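You operate a simulated robot arm through the tools that you are given. There is no shell and no other tool. Be economical: measure what you need, move in short steps, check, and stop when the job is done.

Carry out the task below with a simulated two-armed robot. There is one attempt and no reset: what you move stays moved.

Task
Take the yellow bottle and leave it on top of the cake dome. Open the door of the cupboard under the drawer, take the blue bottle and leave it on the shelf of the cupboard under the drawer, then shut the door. Take the lid off the glass jug and lay it down on the top of the airbrush table. Switch the electric turntable switch on. Take the pink small cake from the purple tray and leave it on the top of the airbrush table. Fetch the glass dome and set it on the counter top by the mixer. The order is free. Set down upright: yellow bottle, blue bottle, glass dome.

The check looks at the end state, three seconds after you hand in, the way a careful person would. Anything else that was tipped, shoved, dropped, spilled or broken makes it a failure. A push-on lid holds only when it is set on centred and level and pressed home; a screw cap is set on level and turned clockwise until tight.

Robot
Two 7-joint arms with two-finger parallel grippers on one trunk, on a base that drives. Base frame: it is fixed to the floor where the robot stands at the start and does not move with it; the origin is under the middle of the robot, x ahead of it, y to its left, z up; the surface under the hand at the start is at about z = 80. Lengths are in cm, angles in rad, forces in N, time in s.
The left shoulder is at the start at [2, 17, 112.8], the right one opposite. With the tool pointing down near the work surface each hand reaches from about 20 to 68 cm from the robot's upright axis, wherever it stands, measured 20 degrees to its own side. Places, roughly: cake dome (23x22x14 cm) [-120, 310, 40]; counter top by the mixer [160, 210, 90]; door of the cupboard under the drawer [150, 170, 40]; electric turntable switch [100, 30, 80]; glass dome (10x10x10 cm) [-30, 170, 80]; glass jug (11x7x9 cm) [80, 10, 80]; shelf of the cupboard under the drawer [170, 190, 40]; small cake [-25, 175, 75]; top of the airbrush table [90, 0, 80]. Payload 3.8 kg a hand.
Tool frame (each hand has its own): the origin (TCP) lies between the finger pads and is the grasp point; the fingertips stand 3 cm ahead of it; z points along the fingers, y is the line along which they close. The gripper opens to 11 cm. The fingers are 2 cm wide and 1 cm thick; the gripper's body (4.8 by 11.2 cm) begins 5.5 cm behind the TCP.
Orientation is told as [roll, pitch, yaw] about the base's x, y, z axes, in that order, counted from this pose: with the fingers straight down and closing along the base's y, the tool's x points along the base's -x, its y along +y and its z along -z.

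Tools
- The arms move only by the tool step_arm. It takes "left_steps", "right_steps" or both (then of equal length, played together; a hand with none holds still); each is text: rows parted by semicolons, each of 7 numbers parted by spaces: the shift along the base's x, y, z in cm, then the turn, a rotation vector about the base's x, y, z in rad, then the opening in per cent of the stroke, from 0 (shut) to 100 (fully open). In form: x y z rx ry rz hand; .... A call has 1 to 8 rows; each row is the pose to reach, as a shift and turn from the pose commanded when the call began. Each row takes 0.2 s and may step no farther than 5 cm and 0.15 rad from the row before; otherwise, or with a gripper value out of range, the whole call is refused. A pose out of reach is approached as far as the arm can. The call stops where the force on the tool passes 40 N (or 10 N more than at its start, if that is more) or the arm is blocked; 0.2 s more then pass. The fingers move at their own pace (about 7.2 cm/s each) and stop on an object; they squeeze with about 32 N. The grip force told is the motor's: it shows also when the fingers shut on nothing. Time passes only in rows, and 0.2 s behind the last, so rows that repeat a pose let the fingers close. It gives the time, the measured TCP pose, the force on the tool (base axes), the opening and the grip force at its end, in the units of the frame above (readings bear some noise), with the torque about the TCP (base axes, N m) and any sound that the robot's microphone picked up.
- Cameras (640 x 400 px; columns grow to the right, rows downward): "scene" is now at [10.61, 1.06, 127.95]; the picture's right is [0.12, -0.99, 0.00], its down [-0.58, -0.07, -0.81] and it looks along [0.81, 0.10, -0.58] (base axes); focal length 214 px, centre (320, 200). "left" rides on the left gripper at [7.2, -1.7, -10.3] in its tool frame; the picture's right is [0.23, 0.97, 0.00], its down [-0.76, 0.18, -0.62] and it looks along [-0.61, 0.14, 0.78] (tool axes); focal length 222 px, centre (320, 200). "right" rides on the right gripper at [7.2, 1.7, -10.3] in its tool frame; the picture's right is [-0.23, 0.97, 0.00], its down [-0.76, -0.18, -0.62] and it looks along [-0.61, -0.14, 0.78] (tool axes); focal length 222 px, centre (320, 200). There is no depth. A picture from a camera that has moved, and an enlarged one, comes with that camera's place and axes in the base frame and with its lens.
- snapshot(camera): a new picture of that camera. No time passes.
- move_column(by): slides the trunk up (or, below 0, down) by that many cm; the arms and the scene camera ride with it, the base frame stays. It gives what a move gives, with no picture.
- roll_base(legs): drives the robot by 1 to 6 legs, each [ahead, turn to the left] in cm and rad, along the robot's own axes; the way and the turn of a leg run together, so that a leg with both is an arc; at most 150 cm and 3.142 rad a leg. The arms and the cameras ride along, it lands a little off, and it stops where it bumps. It gives what a move gives.
- head_to(pan, tilt): turns the head with the scene camera to pan (to the left, within 1.396 rad either way) and tilt (down, from -0.506 to 1.204), counted from straight ahead of the robot. It gives what a move gives.
- close_up(camera, box): a new picture of the part [left, top, right, bottom] of that camera's present view, enlarged. No time passes.
- hand_in(): hands the job in; it is judged then, once.

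Go step by step. Nothing tells you exact positions but the pictures and the camera data: compare them with the known pose of the tool, close in by small moves and look again before you grip or let go. The budget is 186 turns and 174 pictures, counting those below and the enlarged ones. Unless the task says otherwise, let go and move clear before handing in, and close with one line.

The tools are called after "Request:" as a command line: name --argument value ..., lists and objects as JSON in quotes. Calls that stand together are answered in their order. step_arm: Moves the arms, as the interface text tells. Its arguments: {"type":"object","properties":{"left_steps":{"type":"string"},"right_steps":{"type":"string"}},"required":[]} The other tools are called the same way: move_column (by) slides the trunk up or down; roll_base (legs) drives the base; head_to (pan, tilt) turns the head that bears the scene camera; snapshot (camera) takes a picture; close_up (camera, box) takes an enlarged picture of a part of a camera's view; hand_in () hands the job in.

At the start:

```text
t: 0.0
left_tcp_pos: [51.06, 28.81, 115.23]
left_orientation: [0.001, -0.001, 0.001]
left_force: [0.3, 0.6, 0.5]
left_moment: [0.01, -0.01, 0.02]
left_opening: 10.97
left_finger_force: 0.1
right_tcp_pos: [47.81, -9.41, 119.05]
right_orientation: [-0.001, -0.001, 0.0]
right_force: [-0.1, -0.3, 0.0]
right_moment: [0.02, -0.05, 0.06]
right_opening: 11.01
right_finger_force: 0.0
trunk travel left (down, up): [-22.5, 34.5]
robot x, y, heading: [0.09, 0.45, -0.001]
head pan, tilt: [0.119, 0.621]
```

scene: 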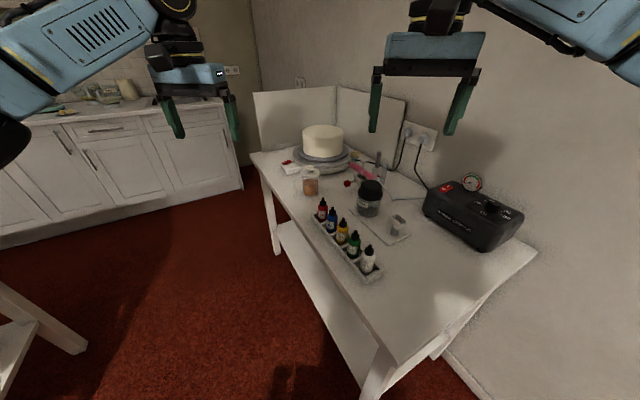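
right: 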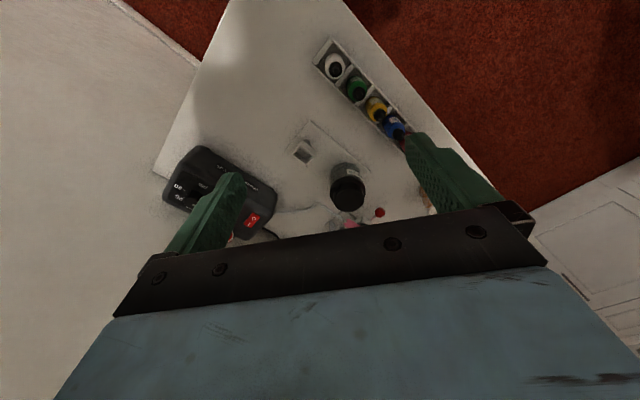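
left: 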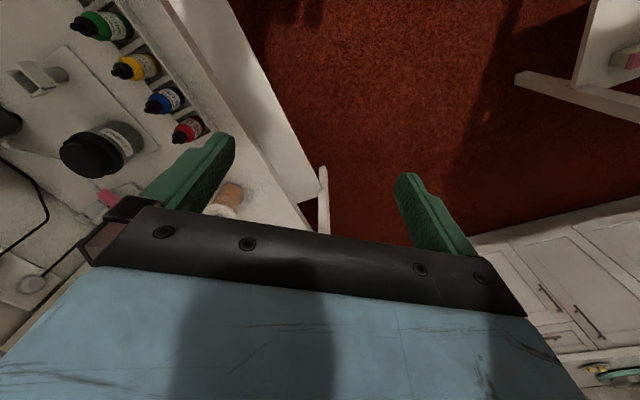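

I see the airbrush table ahead with a rack of bottles, a dark-lidded jar, a cake on a turntable and a compressor. I look closer at it all before moving.

Request:
close_up --camera "scene" --box '[280, 110, 440, 210]'

Request:
close_up --camera "scene" --box '[280, 180, 440, 280]'

Request:
close_up --camera "right" --box '[220, 20, 460, 240]'

```text
4.00 times, centred on (360, 160) of scene
camera zoom: at [10.61, 1.06, 127.95], right [0.12, -0.99, 0.0], down [-0.58, -0.07, -0.81], along [0.81, 0.1, -0.58], focal length 858 px, centre (160, 360)
```

zoom: 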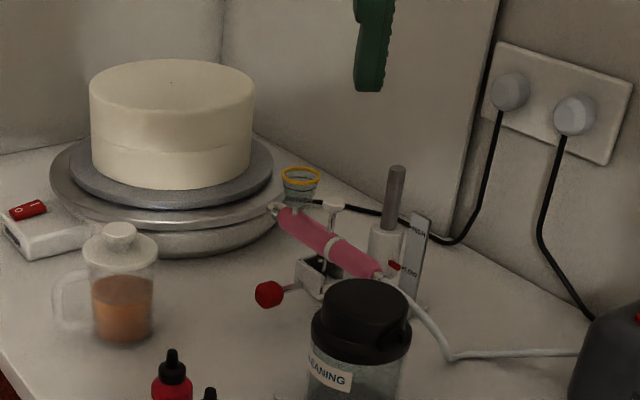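

```text
4.00 times, centred on (360, 230) of scene
camera zoom: at [10.61, 1.06, 127.95], right [0.12, -0.99, 0.0], down [-0.58, -0.07, -0.81], along [0.81, 0.1, -0.58], focal length 858 px, centre (160, 80)
```

zoom: 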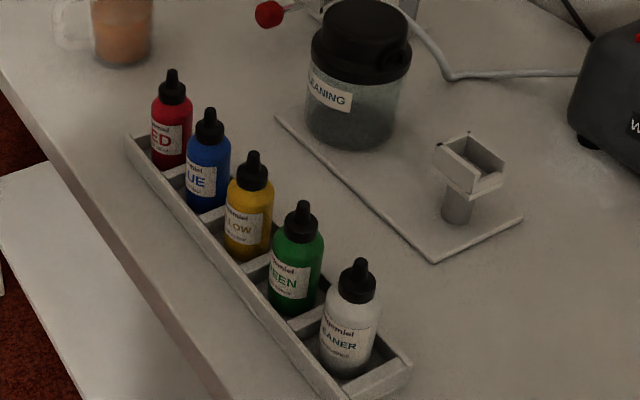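

```text
1.82 times, centred on (340, 130) of right
camera zoom: at [40.54, -7.84, 129.45], right [0.23, 0.97, 0.0], down [0.76, -0.18, 0.62], along [0.61, -0.14, -0.78], focal length 404 px, centre (284, 327)
```

zoom: 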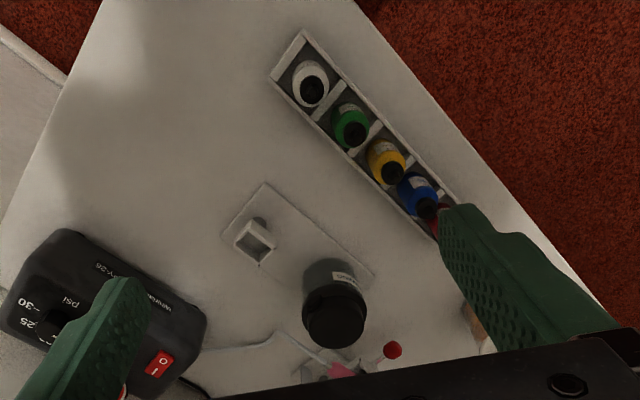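

The jug is the orange one with a knobbed lid near (84,14), and the switch box is near (100,27). The bottle rack runs along the table's front edge, which is turned about 35°. I look around before driving.

Request:
head_to --pan 1.0 --tilt 0.35

Request:
snapshot --camera "scene"

Request:
head_to --pan 1.39 --tilt 0.35

Request:
snapshot --camera "scene"

```text
t: 1.2
left_tcp_pos: [51.02, 28.94, 115.21]
left_orientation: [-0.001, 0.0, 0.002]
left_force: [0.3, -0.1, -0.3]
left_moment: [-0.02, 0.0, 0.02]
left_opening: 11.0
left_finger_force: 0.0
right_tcp_pos: [47.73, -9.47, 118.97]
right_orientation: [0.002, 0.001, -0.001]
right_force: [-0.5, -0.7, -0.5]
right_moment: [-0.02, -0.01, 0.01]
right_opening: 11.0
right_finger_force: 0.1
trunk travel left (down, up): [-22.5, 34.5]
robot x, y, heading: [0.19, -0.06, -0.0]
head pan, tilt: [1.0, 0.351]
```

```text
167 pictures are left
camera scene: at [6.94, 7.85, 130.41], right [0.84, -0.54, 0.0], down [-0.19, -0.29, -0.94], along [0.51, 0.79, -0.34], focal length 214 px, centre (320, 200)
```

scene: 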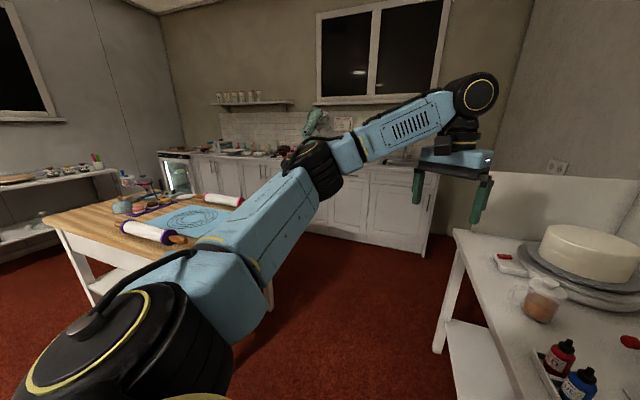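

```text
t: 2.0
left_tcp_pos: [51.05, 28.93, 115.12]
left_orientation: [0.0, 0.001, 0.001]
left_force: [-0.6, -0.2, -0.2]
left_moment: [0.0, 0.03, 0.01]
left_opening: 11.04
left_finger_force: 0.1
right_tcp_pos: [47.76, -9.39, 118.97]
right_orientation: [0.001, 0.001, 0.0]
right_force: [-0.7, 0.6, 0.4]
right_moment: [0.01, -0.03, 0.01]
right_opening: 10.99
right_finger_force: 0.1
trunk travel left (down, up): [-22.5, 34.5]
robot x, y, heading: [-0.01, 0.05, 0.002]
head pan, tilt: [1.389, 0.351]
```

```text
166 pictures are left
camera scene: at [3.59, 9.18, 130.41], right [0.98, -0.18, 0.0], down [-0.06, -0.34, -0.94], along [0.17, 0.92, -0.34], focal length 214 px, centre (320, 200)
```

scene: 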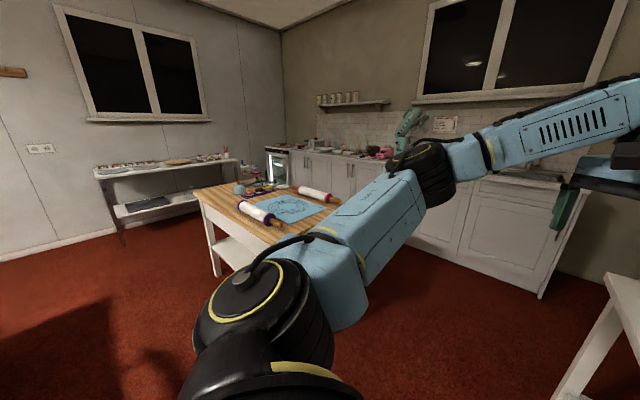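

The central table with tray and dome and the counter are beyond to the left. I drive to stand in front of the airbrush table facing it.

Request:
roll_base --legs '[[0, 0.67], [77, 0], [0, -1.63]]'

Request:
head_to --pan 0 --tilt 0.85

Request:
snapshot --camera "scene"

Request:
snapshot --camera "left"

```text
t: 12.0
left_tcp_pos: [113.0, 21.97, 115.2]
left_orientation: [0.0, 0.0, -0.967]
left_force: [-0.2, -0.6, -0.8]
left_moment: [0.01, -0.03, -0.02]
left_opening: 11.01
left_finger_force: 0.1
right_tcp_pos: [79.56, 2.92, 118.98]
right_orientation: [-0.002, 0.001, -0.97]
right_force: [0.2, -0.5, 0.7]
right_moment: [0.01, 0.01, 0.02]
right_opening: 11.02
right_finger_force: 0.1
trunk travel left (down, up): [-22.5, 34.5]
robot x, y, heading: [60.55, 47.85, -0.971]
head pan, tilt: [1.389, 0.351]
```

```text
t: 13.5
left_tcp_pos: [113.12, 21.84, 115.22]
left_orientation: [0.002, 0.0, -0.969]
left_force: [-0.8, -0.1, -0.9]
left_moment: [0.0, 0.01, 0.01]
left_opening: 11.02
left_finger_force: 0.2
right_tcp_pos: [79.7, 2.79, 119.05]
right_orientation: [0.0, 0.0, -0.97]
right_force: [0.5, -0.6, 0.5]
right_moment: [0.0, 0.0, 0.0]
right_opening: 11.0
right_finger_force: 0.0
trunk travel left (down, up): [-22.5, 34.5]
robot x, y, heading: [60.7, 47.45, -0.97]
head pan, tilt: [0.0, 0.85]
```

```text
165 pictures are left
camera scene: at [65.85, 39.45, 126.04], right [-0.82, -0.57, 0.0], down [-0.42, 0.62, -0.66], along [0.37, -0.54, -0.75], focal length 214 px, centre (320, 200)
```

scene: 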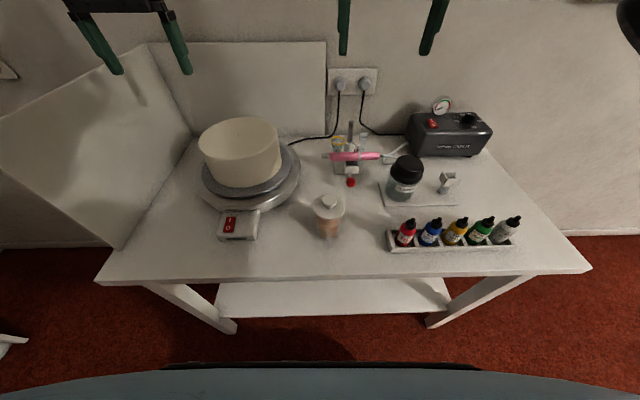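

```text
164 pictures are left
camera left: at [107.57, 26.86, 125.56], right [0.67, 0.74, 0.0], down [0.58, -0.53, 0.62], along [0.46, -0.42, -0.78], focal length 222 px, centre (320, 200)
```

left: 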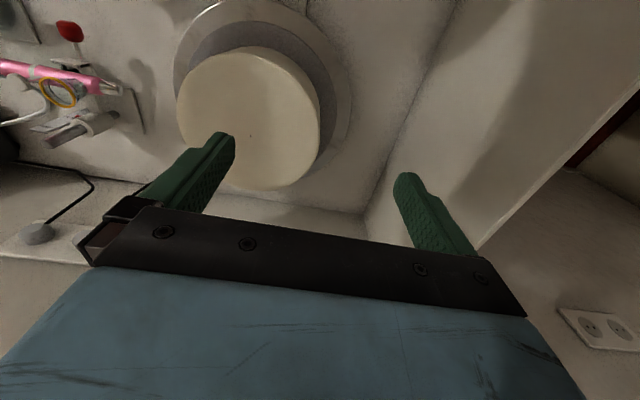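

I am well placed in front of the table. I zoom in on the jug, the switch and the bottles.

Request:
close_up --camera "scene" --box '[210, 170, 370, 270]'

Request:
close_up --camera "scene" --box '[370, 170, 530, 270]'

```text
4.00 times, centred on (290, 220) of scene
camera zoom: at [65.85, 39.45, 126.04], right [-0.82, -0.57, 0.0], down [-0.42, 0.62, -0.66], along [0.37, -0.54, -0.75], focal length 858 px, centre (440, 120)
```

zoom: 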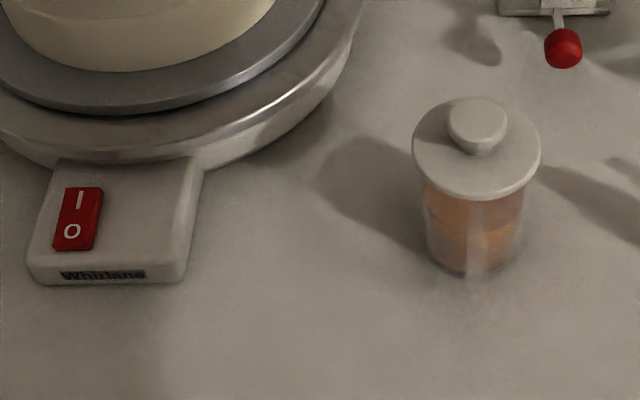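

```text
4.00 times, centred on (450, 220) of scene
camera zoom: at [65.85, 39.45, 126.04], right [-0.82, -0.57, 0.0], down [-0.42, 0.62, -0.66], along [0.37, -0.54, -0.75], focal length 858 px, centre (-200, 120)
```

zoom: 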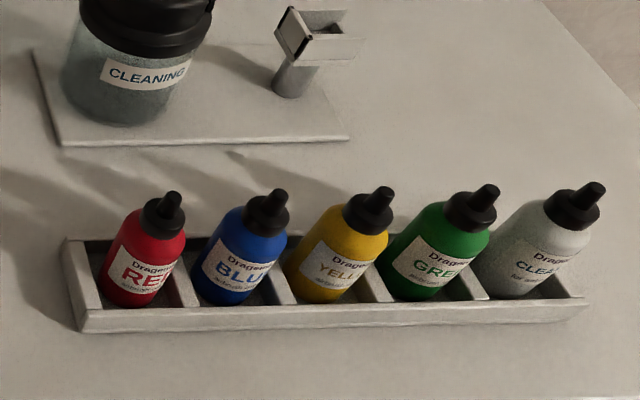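

The switch's far end ("I") is at about (101,26.6), and the jug's lid knob is at about (82.3,11.6,~89). I bring the right hand over the jug and the left hand over the switch.

Request:
step_arm --right_steps "1.5 4.5 0 0 0 0 60; 2.6 8.8 0 0 0 0 60; 2.6 8.8 -4.8 0 0 0 60; 2.6 8.8 -9.6 0 0 0 60; 2.6 8.8 -14.4 0 0 0 60; 2.6 8.8 -18 0 0 0 60; 2.6 8.8 -18 0 0 0 60" --left_steps "-4 2 0 0 0 0 0; -8 3.7 0 0 0 0 0; -12 4.7 0 0 0 0 0; -12 4.7 -4.8 0 0 0 0; -12 4.7 -9.6 0 0 0 0; -12 4.7 -14.4 0 0 0 0; -12 4.7 -19 0 0 0 0"

Request:
snapshot --camera "right"

Request:
snapshot --camera "left"

Request:
snapshot --camera "scene"

```text
t: 15.1
left_tcp_pos: [101.04, 26.39, 96.15]
left_orientation: [0.001, -0.003, -0.968]
left_force: [-0.3, -0.6, 0.7]
left_moment: [-0.01, -0.01, 0.06]
left_opening: 0.0
left_finger_force: 31.9
right_tcp_pos: [82.39, 11.67, 100.85]
right_orientation: [-0.001, 0.001, -0.971]
right_force: [0.3, 0.7, -0.5]
right_moment: [0.0, 0.0, 0.01]
right_opening: 6.57
right_finger_force: 0.0
trunk travel left (down, up): [-22.5, 34.5]
robot x, y, heading: [60.04, 47.58, -0.967]
head pan, tilt: [0.0, 0.85]
```

```text
161 pictures are left
camera right: at [79.72, 18.45, 111.32], right [0.93, 0.36, 0.0], down [0.28, -0.73, 0.62], along [0.23, -0.58, -0.78], focal length 222 px, centre (320, 200)
```

right: 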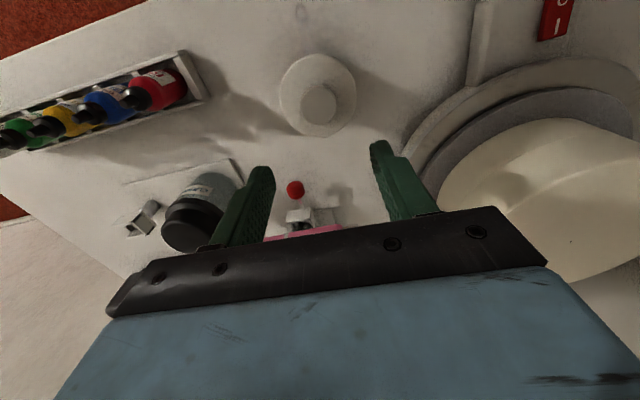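

```text
160 pictures are left
camera left: at [95.55, 31.51, 106.46], right [0.67, 0.74, 0.0], down [0.58, -0.53, 0.62], along [0.46, -0.42, -0.78], focal length 222 px, centre (320, 200)
```

left: 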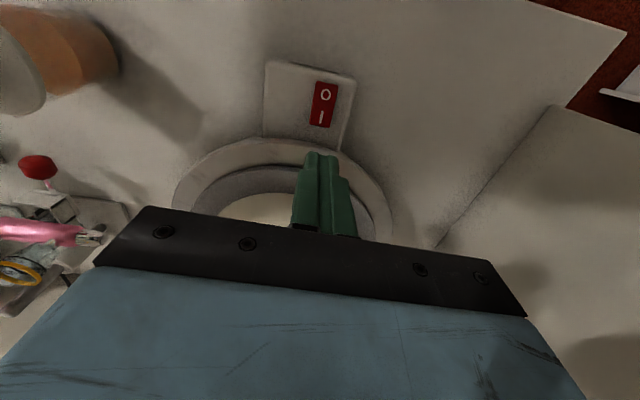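

```text
159 pictures are left
camera scene: at [65.87, 39.46, 126.04], right [-0.82, -0.57, 0.0], down [-0.42, 0.62, -0.66], along [0.37, -0.54, -0.75], focal length 214 px, centre (320, 200)
```

scene: 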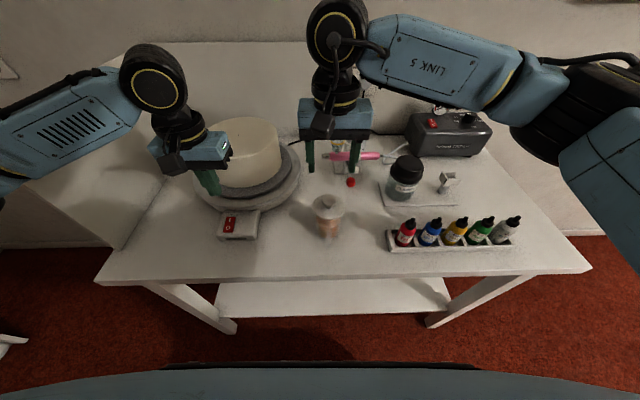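

The knob triangulates to about (81.9,12.8,90) and the switch's "I" end is at about (101.5,26). I lower both hands closer and check.

Request:
step_arm --right_steps "-0.5 1.2 0 0 0 0 55; -0.5 1.2 -4 0 0 0 55; -0.5 1.2 -7 0 0 0 55; -0.5 1.2 -7 0 0 0 55" --left_steps "0.7 -0.6 0 0 0 0 0; 0.7 -0.6 -4 0 0 0 0; 0.7 -0.6 -7.5 0 0 0 0; 0.7 -0.6 -7.5 0 0 0 0"

Request:
snapshot --camera "right"

Request:
snapshot --camera "left"

Request:
close_up --camera "scene" --box '[190, 110, 390, 260]'

```text
t: 16.1
left_tcp_pos: [101.76, 25.93, 88.69]
left_orientation: [-0.001, 0.0, -0.969]
left_force: [-1.4, 0.0, 0.0]
left_moment: [-0.01, 0.02, 0.0]
left_opening: 0.0
left_finger_force: 31.6
right_tcp_pos: [81.76, 12.96, 94.02]
right_orientation: [0.0, -0.001, -0.971]
right_force: [0.0, -0.1, 0.8]
right_moment: [0.04, 0.0, -0.05]
right_opening: 6.03
right_finger_force: 0.1
trunk travel left (down, up): [-22.5, 34.5]
robot x, y, heading: [60.39, 47.38, -0.967]
head pan, tilt: [0.0, 0.85]
```

```text
158 pictures are left
camera right: at [79.07, 19.69, 104.39], right [0.93, 0.36, 0.0], down [0.28, -0.73, 0.62], along [0.23, -0.58, -0.78], focal length 222 px, centre (320, 200)
```

right: 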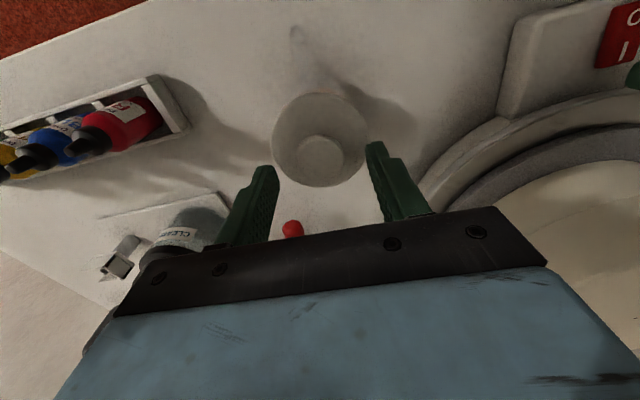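

```text
157 pictures are left
camera left: at [96.29, 30.94, 99.08], right [0.67, 0.74, 0.0], down [0.58, -0.53, 0.62], along [0.46, -0.42, -0.78], focal length 222 px, centre (320, 200)
```

left: 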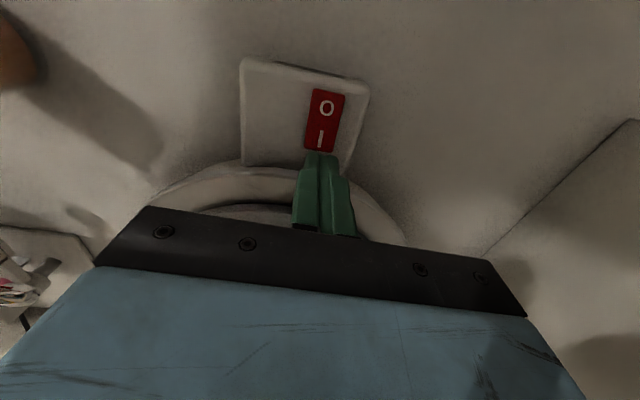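

```text
2.67 times, centred on (290, 185) of scene
camera zoom: at [65.84, 39.45, 126.05], right [-0.83, -0.56, 0.0], down [-0.42, 0.62, -0.66], along [0.37, -0.54, -0.75], focal length 572 px, centre (400, 240)
```

zoom: 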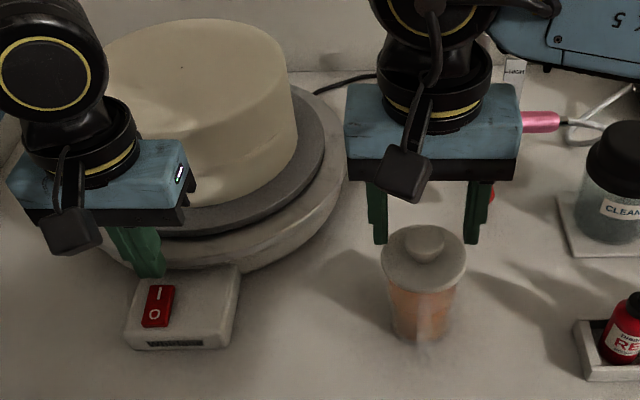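

Both hands line up. I press the left tip down on the "I" half gently.

Request:
step_arm --left_steps "0 0 -1.5 0 0 0 0; 0 0 -2.2 0 0 0 0; 0 0 -2.6 0 0 0 0; 0 0 -3 0 0 0 0; 0 0 -3.4 0 0 0 0; 0 0 -3.7 0 0 0 0; 0 0 -4 0 0 0 0; 0 0 -4.2 0 0 0 0"

Request:
snapshot --camera "left"

```text
t: 16.9
left_tcp_pos: [101.89, 25.56, 86.87]
left_orientation: [-0.003, -0.012, -0.968]
left_force: [-1.1, 1.3, 11.9]
left_moment: [0.18, 0.12, -0.06]
left_opening: 0.0
left_finger_force: 32.0
right_tcp_pos: [81.63, 12.97, 94.03]
right_orientation: [0.002, 0.0, -0.968]
right_force: [-0.5, -0.3, -0.3]
right_moment: [0.02, 0.01, 0.01]
right_opening: 6.04
right_finger_force: 0.1
trunk travel left (down, up): [-22.5, 34.5]
robot x, y, heading: [60.25, 47.5, -0.973]
head pan, tilt: [0.0, 0.85]
stopped in row 4 (left hand): the force on the tool passed its limit at 46 N (the readings are from after the stop); the commanded pose is now the measured one
```

```text
155 pictures are left
camera left: at [96.35, 30.91, 97.04], right [0.67, 0.74, -0.01], down [0.57, -0.52, 0.63], along [0.46, -0.43, -0.77], focal length 222 px, centre (320, 200)
```

left: 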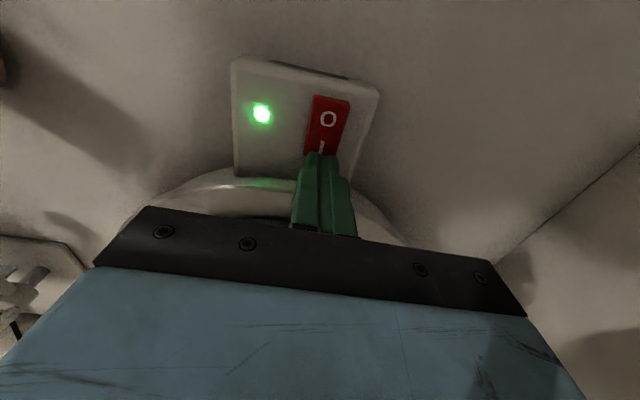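

A green light came on, so the switch is on. I lift the left hand away and lower the right onto the knob.

Request:
step_arm --left_steps "0 0 3 0 0 0 0; 0 0 7 0 0 0 0; -1 1 11 0 0 0 0; -1 1 14 0 0 0 0; -1 1 14 0 0 0 0; -1 1 14 0 0 0 0" --right_steps "0.1 0 -1.5 0 0 0 55; 0.1 0 -2 0 0 0 55; 0.1 0 -2.5 0 0 0 55; 0.1 0 -2.5 0 0 0 20; 0.1 0 -2.5 0 0 0 20; 0.1 0 -2.5 0 0 0 20"

Request:
snapshot --camera "right"

Request:
close_up --camera "scene" --box '[190, 110, 390, 260]'

```text
t: 17.7
left_tcp_pos: [101.37, 26.22, 95.49]
left_orientation: [-0.001, -0.01, -0.968]
left_force: [0.9, 0.0, -0.5]
left_moment: [-0.04, -0.01, 0.0]
left_opening: 0.0
left_finger_force: 31.9
right_tcp_pos: [81.93, 12.73, 92.62]
right_orientation: [0.004, -0.01, -0.969]
right_force: [-6.1, 2.1, 13.6]
right_moment: [0.04, 0.49, -0.07]
right_opening: 6.08
right_finger_force: 0.1
trunk travel left (down, up): [-22.5, 34.5]
robot x, y, heading: [60.38, 47.79, -0.97]
head pan, tilt: [0.0, 0.85]
stopped in row 3 (right hand): the force on the tool passed its limit at 47 N (the readings are from after the stop); the commanded pose is now the measured one
```

```text
154 pictures are left
camera right: at [79.2, 19.68, 102.89], right [0.93, 0.36, 0.01], down [0.28, -0.73, 0.63], along [0.23, -0.59, -0.78], focal length 222 px, centre (320, 200)
```

right: 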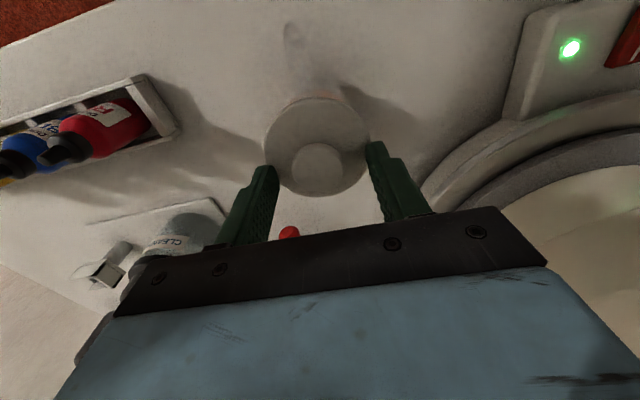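

```text
2.67 times, centred on (290, 185) of scene
camera zoom: at [65.79, 39.51, 126.04], right [-0.83, -0.56, 0.0], down [-0.42, 0.62, -0.66], along [0.37, -0.54, -0.75], focal length 572 px, centre (400, 240)
```

zoom: 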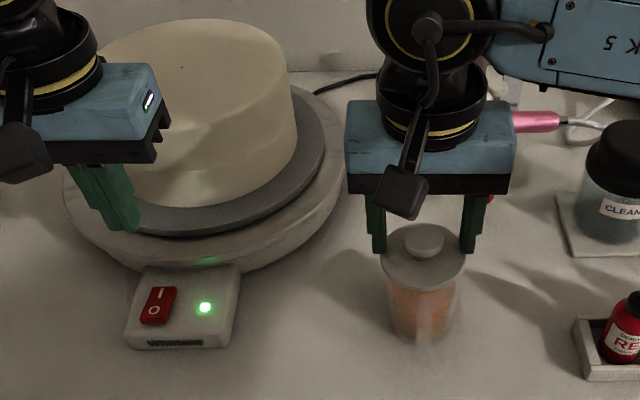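

The fingertips touched the lid's rim, so the lid top is at about 89.6 and the knob is slightly nearer to me. I raise a little, shift, then close on the knob.

Request:
step_arm --right_steps "0 0 0.6 0 0 0 55; -0.4 0.9 0.6 0 0 0 50; -0.4 0.9 0.4 0 0 0 20; -0.4 0.9 0.4 0 0 0 10; -0.4 0.9 0.4 0 0 0 10; -0.4 0.9 0.4 0 0 0 10"

Request:
snapshot --camera "right"

Request:
close_up --camera "scene" --box '[270, 140, 390, 230]'

```text
t: 19.1
left_tcp_pos: [101.43, 26.2, 95.53]
left_orientation: [-0.003, -0.01, -0.968]
left_force: [1.0, 0.4, -0.3]
left_moment: [-0.03, 0.0, -0.02]
left_opening: 0.0
left_finger_force: 32.2
right_tcp_pos: [81.52, 13.74, 92.71]
right_orientation: [0.004, -0.01, -0.973]
right_force: [-1.8, -1.6, 7.2]
right_moment: [-0.1, 0.0, 0.01]
right_opening: 2.84
right_finger_force: 32.2
trunk travel left (down, up): [-22.5, 34.5]
robot x, y, heading: [60.53, 47.8, -0.971]
head pan, tilt: [0.0, 0.85]
```

```text
152 pictures are left
camera right: at [78.84, 20.48, 103.11], right [0.93, 0.36, 0.01], down [0.28, -0.73, 0.63], along [0.23, -0.59, -0.78], focal length 222 px, centre (320, 200)
```

right: 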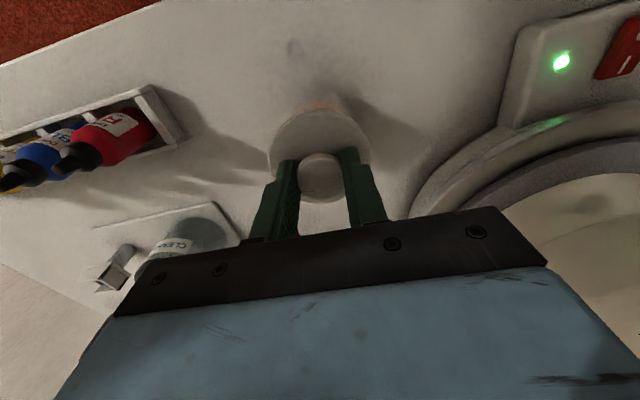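

```text
4.44 times, centred on (330, 185) of scene
camera zoom: at [65.79, 39.47, 126.05], right [-0.83, -0.56, 0.0], down [-0.42, 0.62, -0.66], along [0.37, -0.54, -0.75], focal length 953 px, centre (276, 267)
```

zoom: 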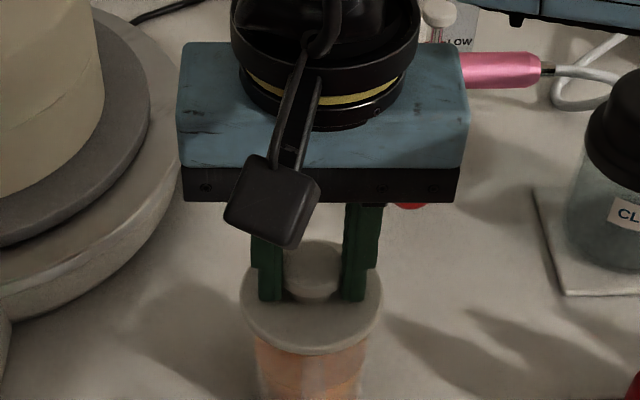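

The knob is gripped (2.84 cm). I lift slowly and check whether the jug stays.

Request:
step_arm --right_steps "0 0 0.4 0 0 0 10; 0 0 0.8 0 0 0 10; 0 0 1.2 0 0 0 10; 0 0 1.6 0 0 0 10; 0 0 2 0 0 0 10; 0 0 2.5 0 0 0 10"

Request:
snapshot --camera "right"

Request:
close_up --camera "scene" --box '[270, 160, 390, 250]'

```text
t: 20.5
left_tcp_pos: [101.39, 26.08, 95.5]
left_orientation: [-0.004, -0.01, -0.971]
left_force: [0.4, -0.5, 0.3]
left_moment: [0.0, 0.01, -0.02]
left_opening: 0.0
left_finger_force: 32.4
right_tcp_pos: [81.59, 13.7, 95.24]
right_orientation: [0.004, -0.009, -0.97]
right_force: [0.3, 0.3, -1.0]
right_moment: [0.01, -0.04, 0.03]
right_opening: 2.82
right_finger_force: 32.6
trunk travel left (down, up): [-22.5, 34.5]
robot x, y, heading: [60.57, 47.97, -0.968]
head pan, tilt: [0.0, 0.85]
heard: snap
```

```text
150 pictures are left
camera right: at [78.86, 20.51, 105.57], right [0.93, 0.36, 0.01], down [0.28, -0.73, 0.63], along [0.23, -0.58, -0.78], focal length 222 px, centre (320, 200)
```

right: 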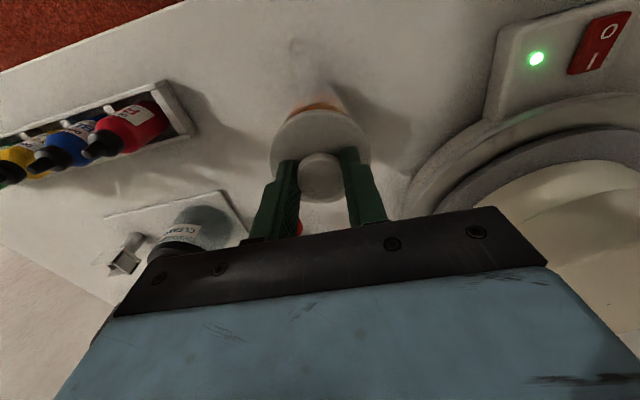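

```text
4.44 times, centred on (330, 205) of scene
camera zoom: at [65.84, 39.45, 126.04], right [-0.83, -0.56, 0.0], down [-0.42, 0.62, -0.66], along [0.37, -0.54, -0.75], focal length 953 px, centre (276, 178)
```

zoom: 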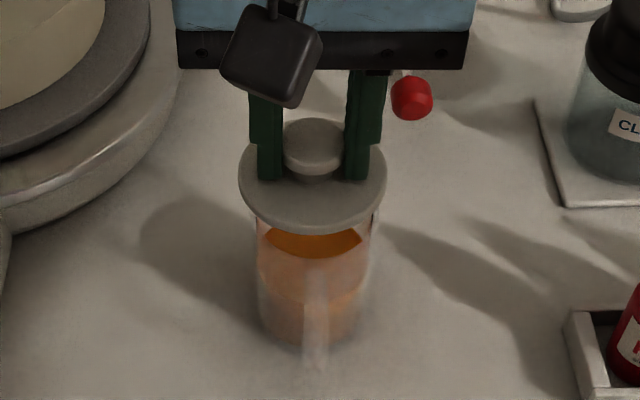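

The snap and picture show the lid is off and the jug is standing still. I carry the lid to the free spot left of the jug at about (88.6,21).

Request:
step_arm --right_steps "0 0 4 0 0 0 10; 4 4 4 0 0 0 10; 7 7.3 4 0 0 0 10; 7 7.3 0 0 0 0 10; 7 7.3 -4 0 0 0 10; 7 7.3 -7 0 0 0 10" --left_steps "0 0 4 0 0 0 0; 4 4 8 0 0 0 0; 8 4 12 0 0 0 0; 8 4 12 0 0 0 0; 8 4 12 0 0 0 0; 8 4 12 0 0 0 0"

Request:
snapshot --camera "scene"

Request:
snapshot --camera "right"

```text
refused: row 2 steps farther than a row can; nothing moved
```

```text
148 pictures are left
camera scene: at [65.84, 39.45, 126.04], right [-0.83, -0.56, 0.0], down [-0.42, 0.62, -0.66], along [0.37, -0.54, -0.75], focal length 214 px, centre (320, 200)
```

scene: 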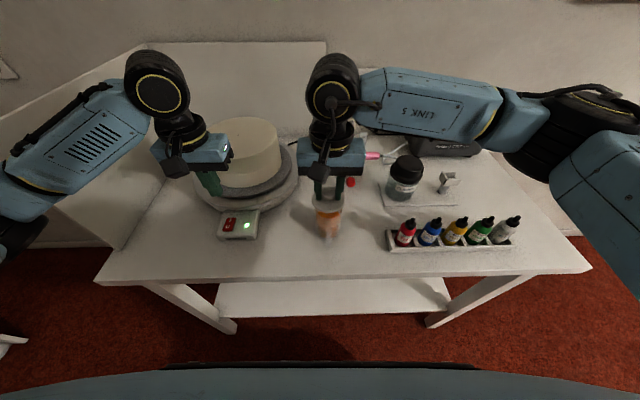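

```text
147 pictures are left
camera right: at [78.86, 20.51, 105.57], right [0.93, 0.36, 0.01], down [0.28, -0.73, 0.63], along [0.23, -0.58, -0.78], focal length 222 px, centre (320, 200)
```

right: 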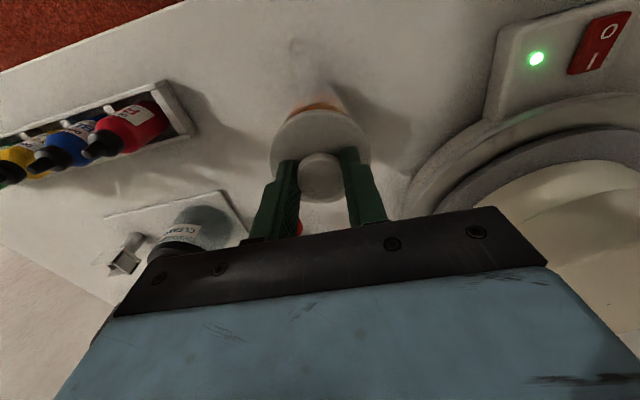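

Too large a step; I repeat with smaller rows.

Request:
step_arm --right_steps "0 0 4 0 0 0 10; 3 3 4 0 0 0 10; 6 6 4 0 0 0 10; 7 7.3 3 0 0 0 10; 7 7.3 -1 0 0 0 10; 7 7.3 -4 0 0 0 10; 7 7.3 -6.5 0 0 0 10" --left_steps "0 0 4 0 0 0 0; 2 2 8 0 0 0 0; 4 4 11 0 0 0 0; 6 4 14 0 0 0 0; 6 4 14 0 0 0 0; 6 4 14 0 0 0 0; 6 4 14 0 0 0 0"

Request:
snapshot --camera "scene"

Request:
snapshot --camera "right"

```text
t: 22.1
left_tcp_pos: [107.52, 30.3, 109.29]
left_orientation: [-0.004, -0.01, -0.968]
left_force: [-0.3, -0.2, 0.6]
left_moment: [-0.01, -0.04, 0.01]
left_opening: 0.0
left_finger_force: 32.1
right_tcp_pos: [88.61, 20.95, 88.72]
right_orientation: [0.005, -0.009, -0.971]
right_force: [0.0, -0.8, -0.1]
right_moment: [0.04, 0.01, -0.02]
right_opening: 2.86
right_finger_force: 32.2
trunk travel left (down, up): [-22.5, 34.5]
robot x, y, heading: [60.17, 47.43, -0.971]
head pan, tilt: [0.0, 0.85]
```

```text
146 pictures are left
camera scene: at [65.85, 39.44, 126.04], right [-0.83, -0.56, 0.0], down [-0.42, 0.62, -0.66], along [0.37, -0.54, -0.75], focal length 214 px, centre (320, 200)
```

scene: 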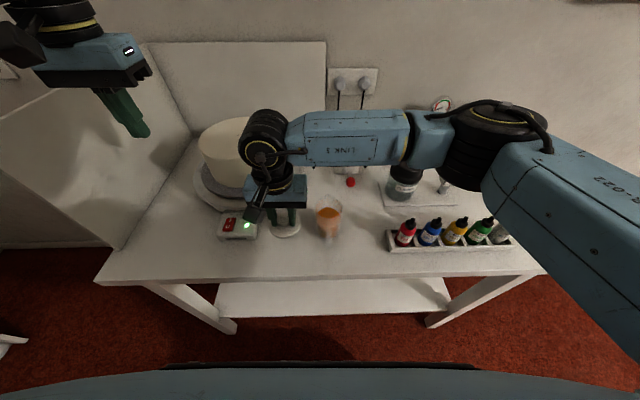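

```text
145 pictures are left
camera right: at [85.82, 27.77, 99.09], right [0.93, 0.36, 0.01], down [0.28, -0.73, 0.63], along [0.23, -0.58, -0.78], focal length 222 px, centre (320, 200)
```

right: 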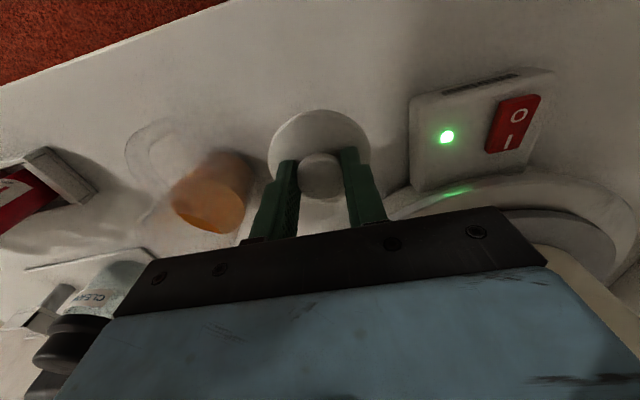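

I pull it 2 cm nearer for clearance from the turntable, then lower until contact.

Request:
step_arm --right_steps "-1.1 1.6 -1 0 0 0 10; -1.1 1.6 -2.5 0 0 0 10; -1.1 1.6 -3.5 0 0 0 10; -1.1 1.6 -4 0 0 0 10; -1.1 1.6 -4.4 0 0 0 10; -1.1 1.6 -4.8 0 0 0 10; -1.1 1.6 -5.2 0 0 0 10; -1.1 1.6 -5.6 0 0 0 10"

Request:
snapshot --camera "right"

Request:
close_up --camera "scene" --box '[230, 170, 350, 260]'

```text
t: 23.7
left_tcp_pos: [107.44, 30.13, 109.33]
left_orientation: [-0.001, -0.011, -0.97]
left_force: [-0.1, -0.2, -0.5]
left_moment: [0.02, 0.05, 0.01]
left_opening: 0.0
left_finger_force: 31.3
right_tcp_pos: [87.63, 22.55, 84.2]
right_orientation: [0.009, -0.013, -0.971]
right_force: [-4.5, 0.1, 14.3]
right_moment: [0.0, 0.17, -0.01]
right_opening: 2.88
right_finger_force: 32.3
trunk travel left (down, up): [-22.5, 34.5]
robot x, y, heading: [60.44, 48.08, -0.969]
head pan, tilt: [0.0, 0.85]
stopped in row 7 (right hand): the force on the tool passed its limit at 46 N (the readings are from after the stop); the commanded pose is now the measured one
```

```text
144 pictures are left
camera right: at [84.86, 29.42, 94.53], right [0.93, 0.36, 0.01], down [0.27, -0.72, 0.63], along [0.24, -0.59, -0.77], focal length 222 px, centre (320, 200)
```

right: 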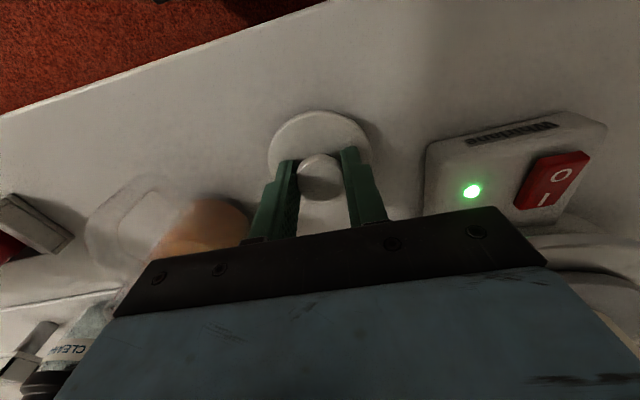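

```text
4.44 times, centred on (290, 215) of scene
camera zoom: at [65.79, 39.47, 126.04], right [-0.83, -0.56, 0.0], down [-0.42, 0.62, -0.66], along [0.37, -0.54, -0.75], focal length 953 px, centre (453, 133)
```

zoom: 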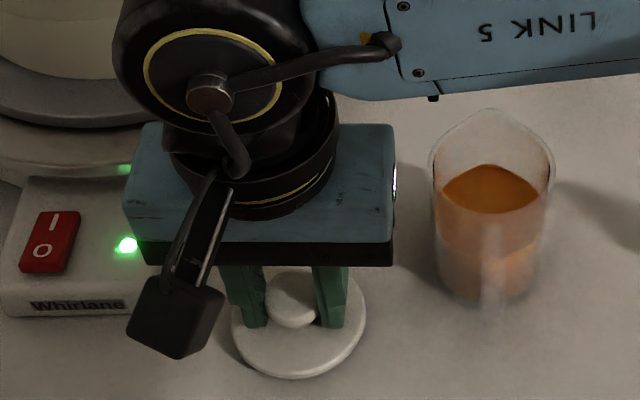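

The lid rests flat on the table. I open, lift both hands clear, then shift the base toward the rack.

Request:
step_arm --right_steps "0 0 0 0 0 0 50; 0 0 0.3 0 0 0 50; 0 0 4 0 0 0 50; 0 0 8 0 0 0 50; 0 0 12 0 0 0 50; 0 0 16 0 0 0 50; 0 0 20 0 0 0 50; 0 0 24 0 0 0 50" --left_steps "0 0 0 0 0 0 50; 0 0 0 0 0 0 50; 0 0 0 0 0 0 50; 0 0 0 0 0 0 50; 0 0 0 0 0 0 50; 0 0 0 0 0 0 50; 0 0 0 0 0 0 50; 0 0 0 0 0 0 50"

Request:
close_up --camera "scene" --box '[200, 150, 380, 270]'

Request:
roll_base --legs '[[0, 1.57], [-26, 0], [0, -1.56]]'

Request:
snapshot --camera "scene"

```text
t: 25.5
left_tcp_pos: [107.45, 30.09, 109.39]
left_orientation: [-0.003, -0.01, -0.969]
left_force: [-0.1, -0.9, 0.4]
left_moment: [0.02, -0.01, 0.02]
left_opening: 5.5
left_finger_force: 0.1
right_tcp_pos: [87.71, 22.46, 108.2]
right_orientation: [0.006, -0.012, -0.973]
right_force: [0.6, -0.3, 0.3]
right_moment: [0.0, 0.0, 0.02]
right_opening: 5.51
right_finger_force: 0.1
trunk travel left (down, up): [-22.5, 34.5]
robot x, y, heading: [60.51, 47.6, -0.973]
head pan, tilt: [0.0, 0.85]
```

```text
3.33 times, centred on (290, 210) of scene
camera zoom: at [65.81, 39.47, 126.04], right [-0.83, -0.56, 0.0], down [-0.42, 0.62, -0.66], along [0.37, -0.54, -0.75], focal length 715 px, centre (420, 167)
```

zoom: 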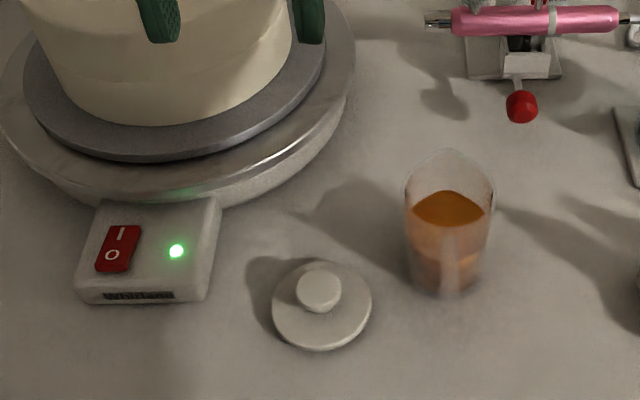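

```text
t: 34.9
left_tcp_pos: [86.09, 16.07, 109.45]
left_orientation: [-0.004, -0.008, -0.964]
left_force: [0.8, -0.1, -0.2]
left_moment: [0.02, 0.06, 0.02]
left_opening: 5.53
left_finger_force: 0.0
right_tcp_pos: [66.36, 8.26, 108.11]
right_orientation: [0.007, -0.015, -0.965]
right_force: [0.8, -0.2, 0.4]
right_moment: [0.0, -0.01, 0.0]
right_opening: 5.5
right_finger_force: 0.1
trunk travel left (down, up): [-22.5, 34.5]
robot x, y, heading: [39.07, 33.34, -0.97]
head pan, tilt: [0.0, 0.85]
```

```text
141 pictures are left
camera scene: at [44.45, 25.12, 126.04], right [-0.82, -0.57, 0.0], down [-0.43, 0.62, -0.66], along [0.38, -0.54, -0.75], focal length 214 px, centre (320, 200)
```

scene: 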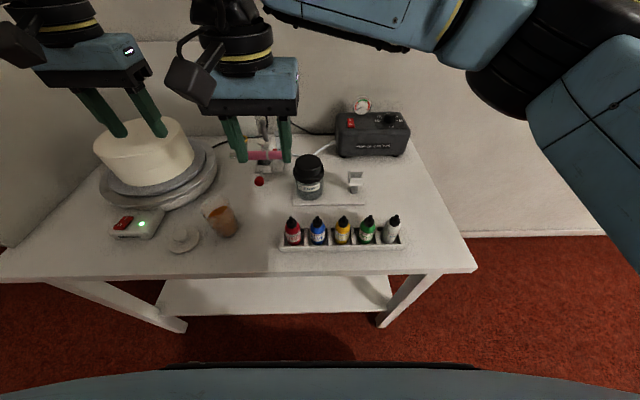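

The lid lies flat. The rack is now straight ahead, so I measure the bottles closely and also look toward the far rack where the cake dome stands.

Request:
close_up --camera "scene" --box '[280, 200, 408, 280]'

Request:
close_up --camera "right" --box '[160, 0, 480, 200]'

```text
5.00 times, centred on (344, 240) of scene
camera zoom: at [44.45, 25.12, 126.04], right [-0.82, -0.57, 0.0], down [-0.43, 0.62, -0.66], along [0.38, -0.54, -0.75], focal length 1072 px, centre (200, 0)
```

zoom: 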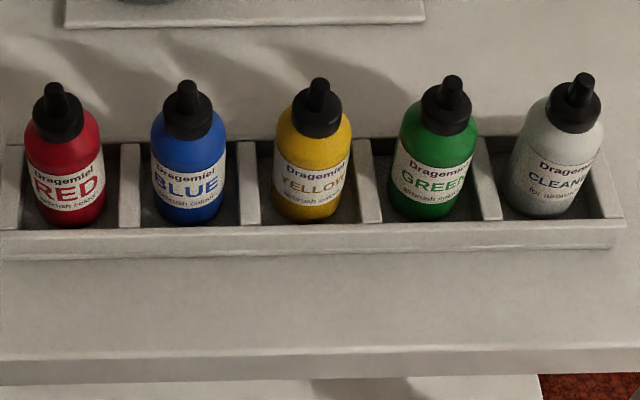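

```text
2.00 times, centred on (320, 100) of right
camera zoom: at [63.54, 15.15, 118.43], right [0.93, 0.37, 0.01], down [0.28, -0.72, 0.63], along [0.24, -0.59, -0.77], focal length 444 px, centre (320, 400)
```

zoom: 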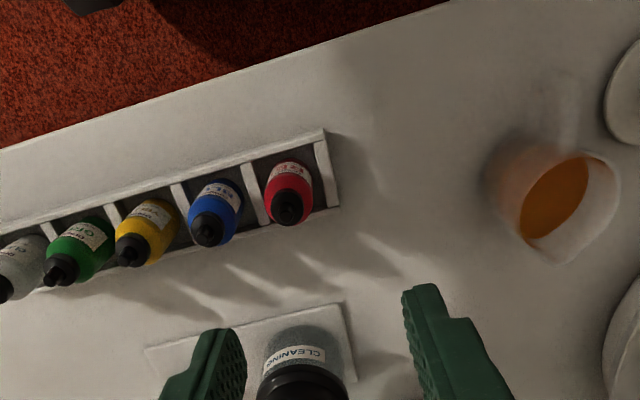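

The nozzle tips are at yellow (56.2,-0.05,89.7) and blue (60.5,3.3,89.7); bodies are 3.3 cm wide. I back off a little and tilt both hands about 50° forward, so the bottles can later go under shelves.

Request:
roll_base --legs '[[-13, 0]]'

Request:
step_arm --right_steps "0 0 0 -0.119 -0.082 0 50; 0 0 0 -0.238 -0.164 0 50; 0 0 0 -0.357 -0.246 0 50; 0 0 0 -0.476 -0.328 0 50; 0 0 0 -0.595 -0.41 0 50; 0 0 0 -0.714 -0.492 0 50" --left_steps "0 0 0 -0.119 -0.082 0 50; 0 0 0 -0.238 -0.164 0 50; 0 0 0 -0.357 -0.246 0 50; 0 0 0 -0.476 -0.328 0 50; 0 0 0 -0.595 -0.41 0 50; 0 0 0 -0.714 -0.492 0 50"

Request:
snapshot --camera "scene"

Request:
snapshot --camera "right"

```text
t: 36.2
left_tcp_pos: [78.65, 26.79, 109.26]
left_orientation: [-0.004, -0.01, -0.964]
left_force: [-0.1, 0.0, 0.7]
left_moment: [-0.07, -0.03, -0.01]
left_opening: 5.5
left_finger_force: 0.1
right_tcp_pos: [58.98, 19.11, 108.15]
right_orientation: [0.008, -0.014, -0.966]
right_force: [-0.6, 0.6, -0.8]
right_moment: [-0.03, -0.02, -0.02]
right_opening: 5.51
right_finger_force: 0.0
trunk travel left (down, up): [-22.5, 34.5]
robot x, y, heading: [31.99, 44.13, -0.962]
head pan, tilt: [0.0, 0.85]
```

```text
t: 37.6
left_tcp_pos: [78.72, 26.85, 109.33]
left_orientation: [-0.006, -0.879, -0.964]
left_force: [-1.3, 0.0, -0.4]
left_moment: [0.01, -0.01, -0.02]
left_opening: 5.49
left_finger_force: 0.0
right_tcp_pos: [58.93, 18.96, 108.09]
right_orientation: [0.008, -0.881, -0.967]
right_force: [0.1, 0.6, -0.5]
right_moment: [0.01, 0.01, -0.02]
right_opening: 5.51
right_finger_force: 0.2
trunk travel left (down, up): [-22.5, 34.5]
robot x, y, heading: [31.96, 43.79, -0.962]
head pan, tilt: [0.0, 0.85]
```

```text
138 pictures are left
camera scene: at [37.1, 35.84, 126.05], right [-0.82, -0.57, 0.0], down [-0.43, 0.62, -0.66], along [0.38, -0.54, -0.75], focal length 214 px, centre (320, 200)
```

scene: 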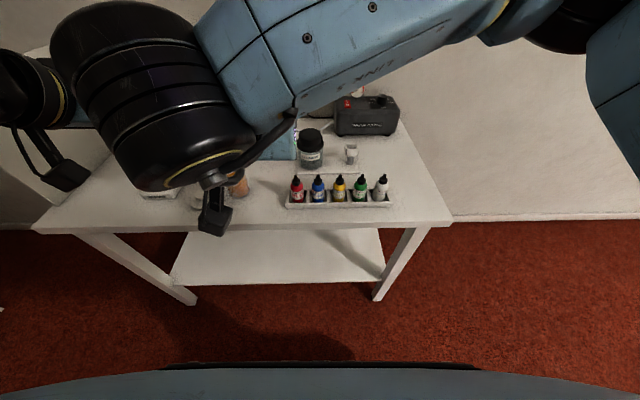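

```text
137 pictures are left
camera right: at [53.25, 30.14, 109.17], right [0.88, 0.44, 0.18], down [-0.15, -0.11, 0.98], along [0.45, -0.89, -0.03], focal length 222 px, centre (320, 200)
```

right: 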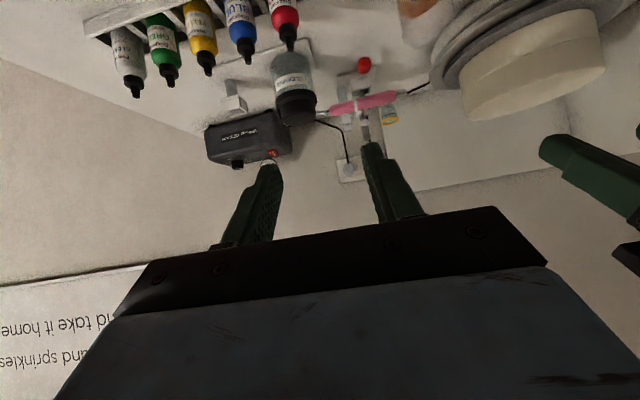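

Tilting works. I move the right hand over the yellow bottle at z≈95 and look.

Request:
step_arm --right_steps "-0.45 -3.2 -2.2 0 0 0 46; -0.9 -6.4 -4.4 0 0 0 46; -1.35 -9.6 -6.6 0 0 0 46; -1.8 -12.8 -8.8 0 0 0.04 46; -2.25 -16 -11 0 0 0.04 46; -2.7 -19 -12.5 0 0 0.04 46; -2.7 -19 -12.5 0 0 0.04 46"

Request:
snapshot --camera "right"

Request:
snapshot --camera "scene"

```text
t: 39.2
left_tcp_pos: [78.73, 26.66, 109.31]
left_orientation: [-0.006, -0.878, -0.961]
left_force: [0.5, -0.1, -0.8]
left_moment: [-0.03, -0.02, 0.01]
left_opening: 5.5
left_finger_force: 0.1
right_tcp_pos: [56.35, -0.23, 95.48]
right_orientation: [0.005, -0.881, -0.925]
right_force: [-0.9, -0.2, 0.4]
right_moment: [-0.01, 0.01, 0.05]
right_opening: 5.07
right_finger_force: 0.0
trunk travel left (down, up): [-22.5, 34.5]
robot x, y, heading: [31.77, 43.97, -0.966]
head pan, tilt: [0.0, 0.85]
```

```text
136 pictures are left
camera right: at [50.15, 10.77, 96.59], right [0.86, 0.47, 0.18], down [-0.14, -0.11, 0.98], along [0.49, -0.87, -0.03], focal length 222 px, centre (320, 200)
```

right: 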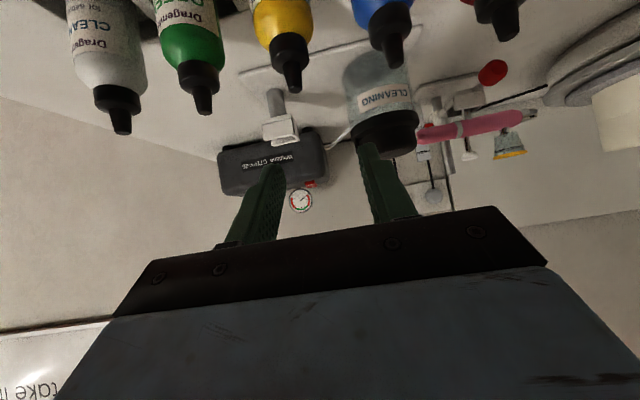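

```text
135 pictures are left
camera scene: at [37.11, 35.8, 126.04], right [-0.82, -0.57, 0.0], down [-0.43, 0.62, -0.66], along [0.38, -0.54, -0.75], focal length 214 px, centre (320, 200)
```

scene: 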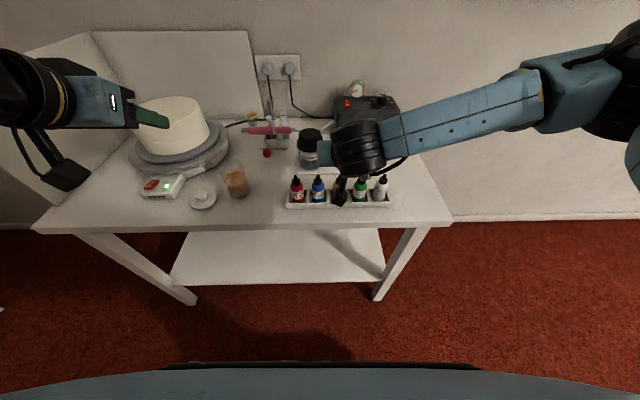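

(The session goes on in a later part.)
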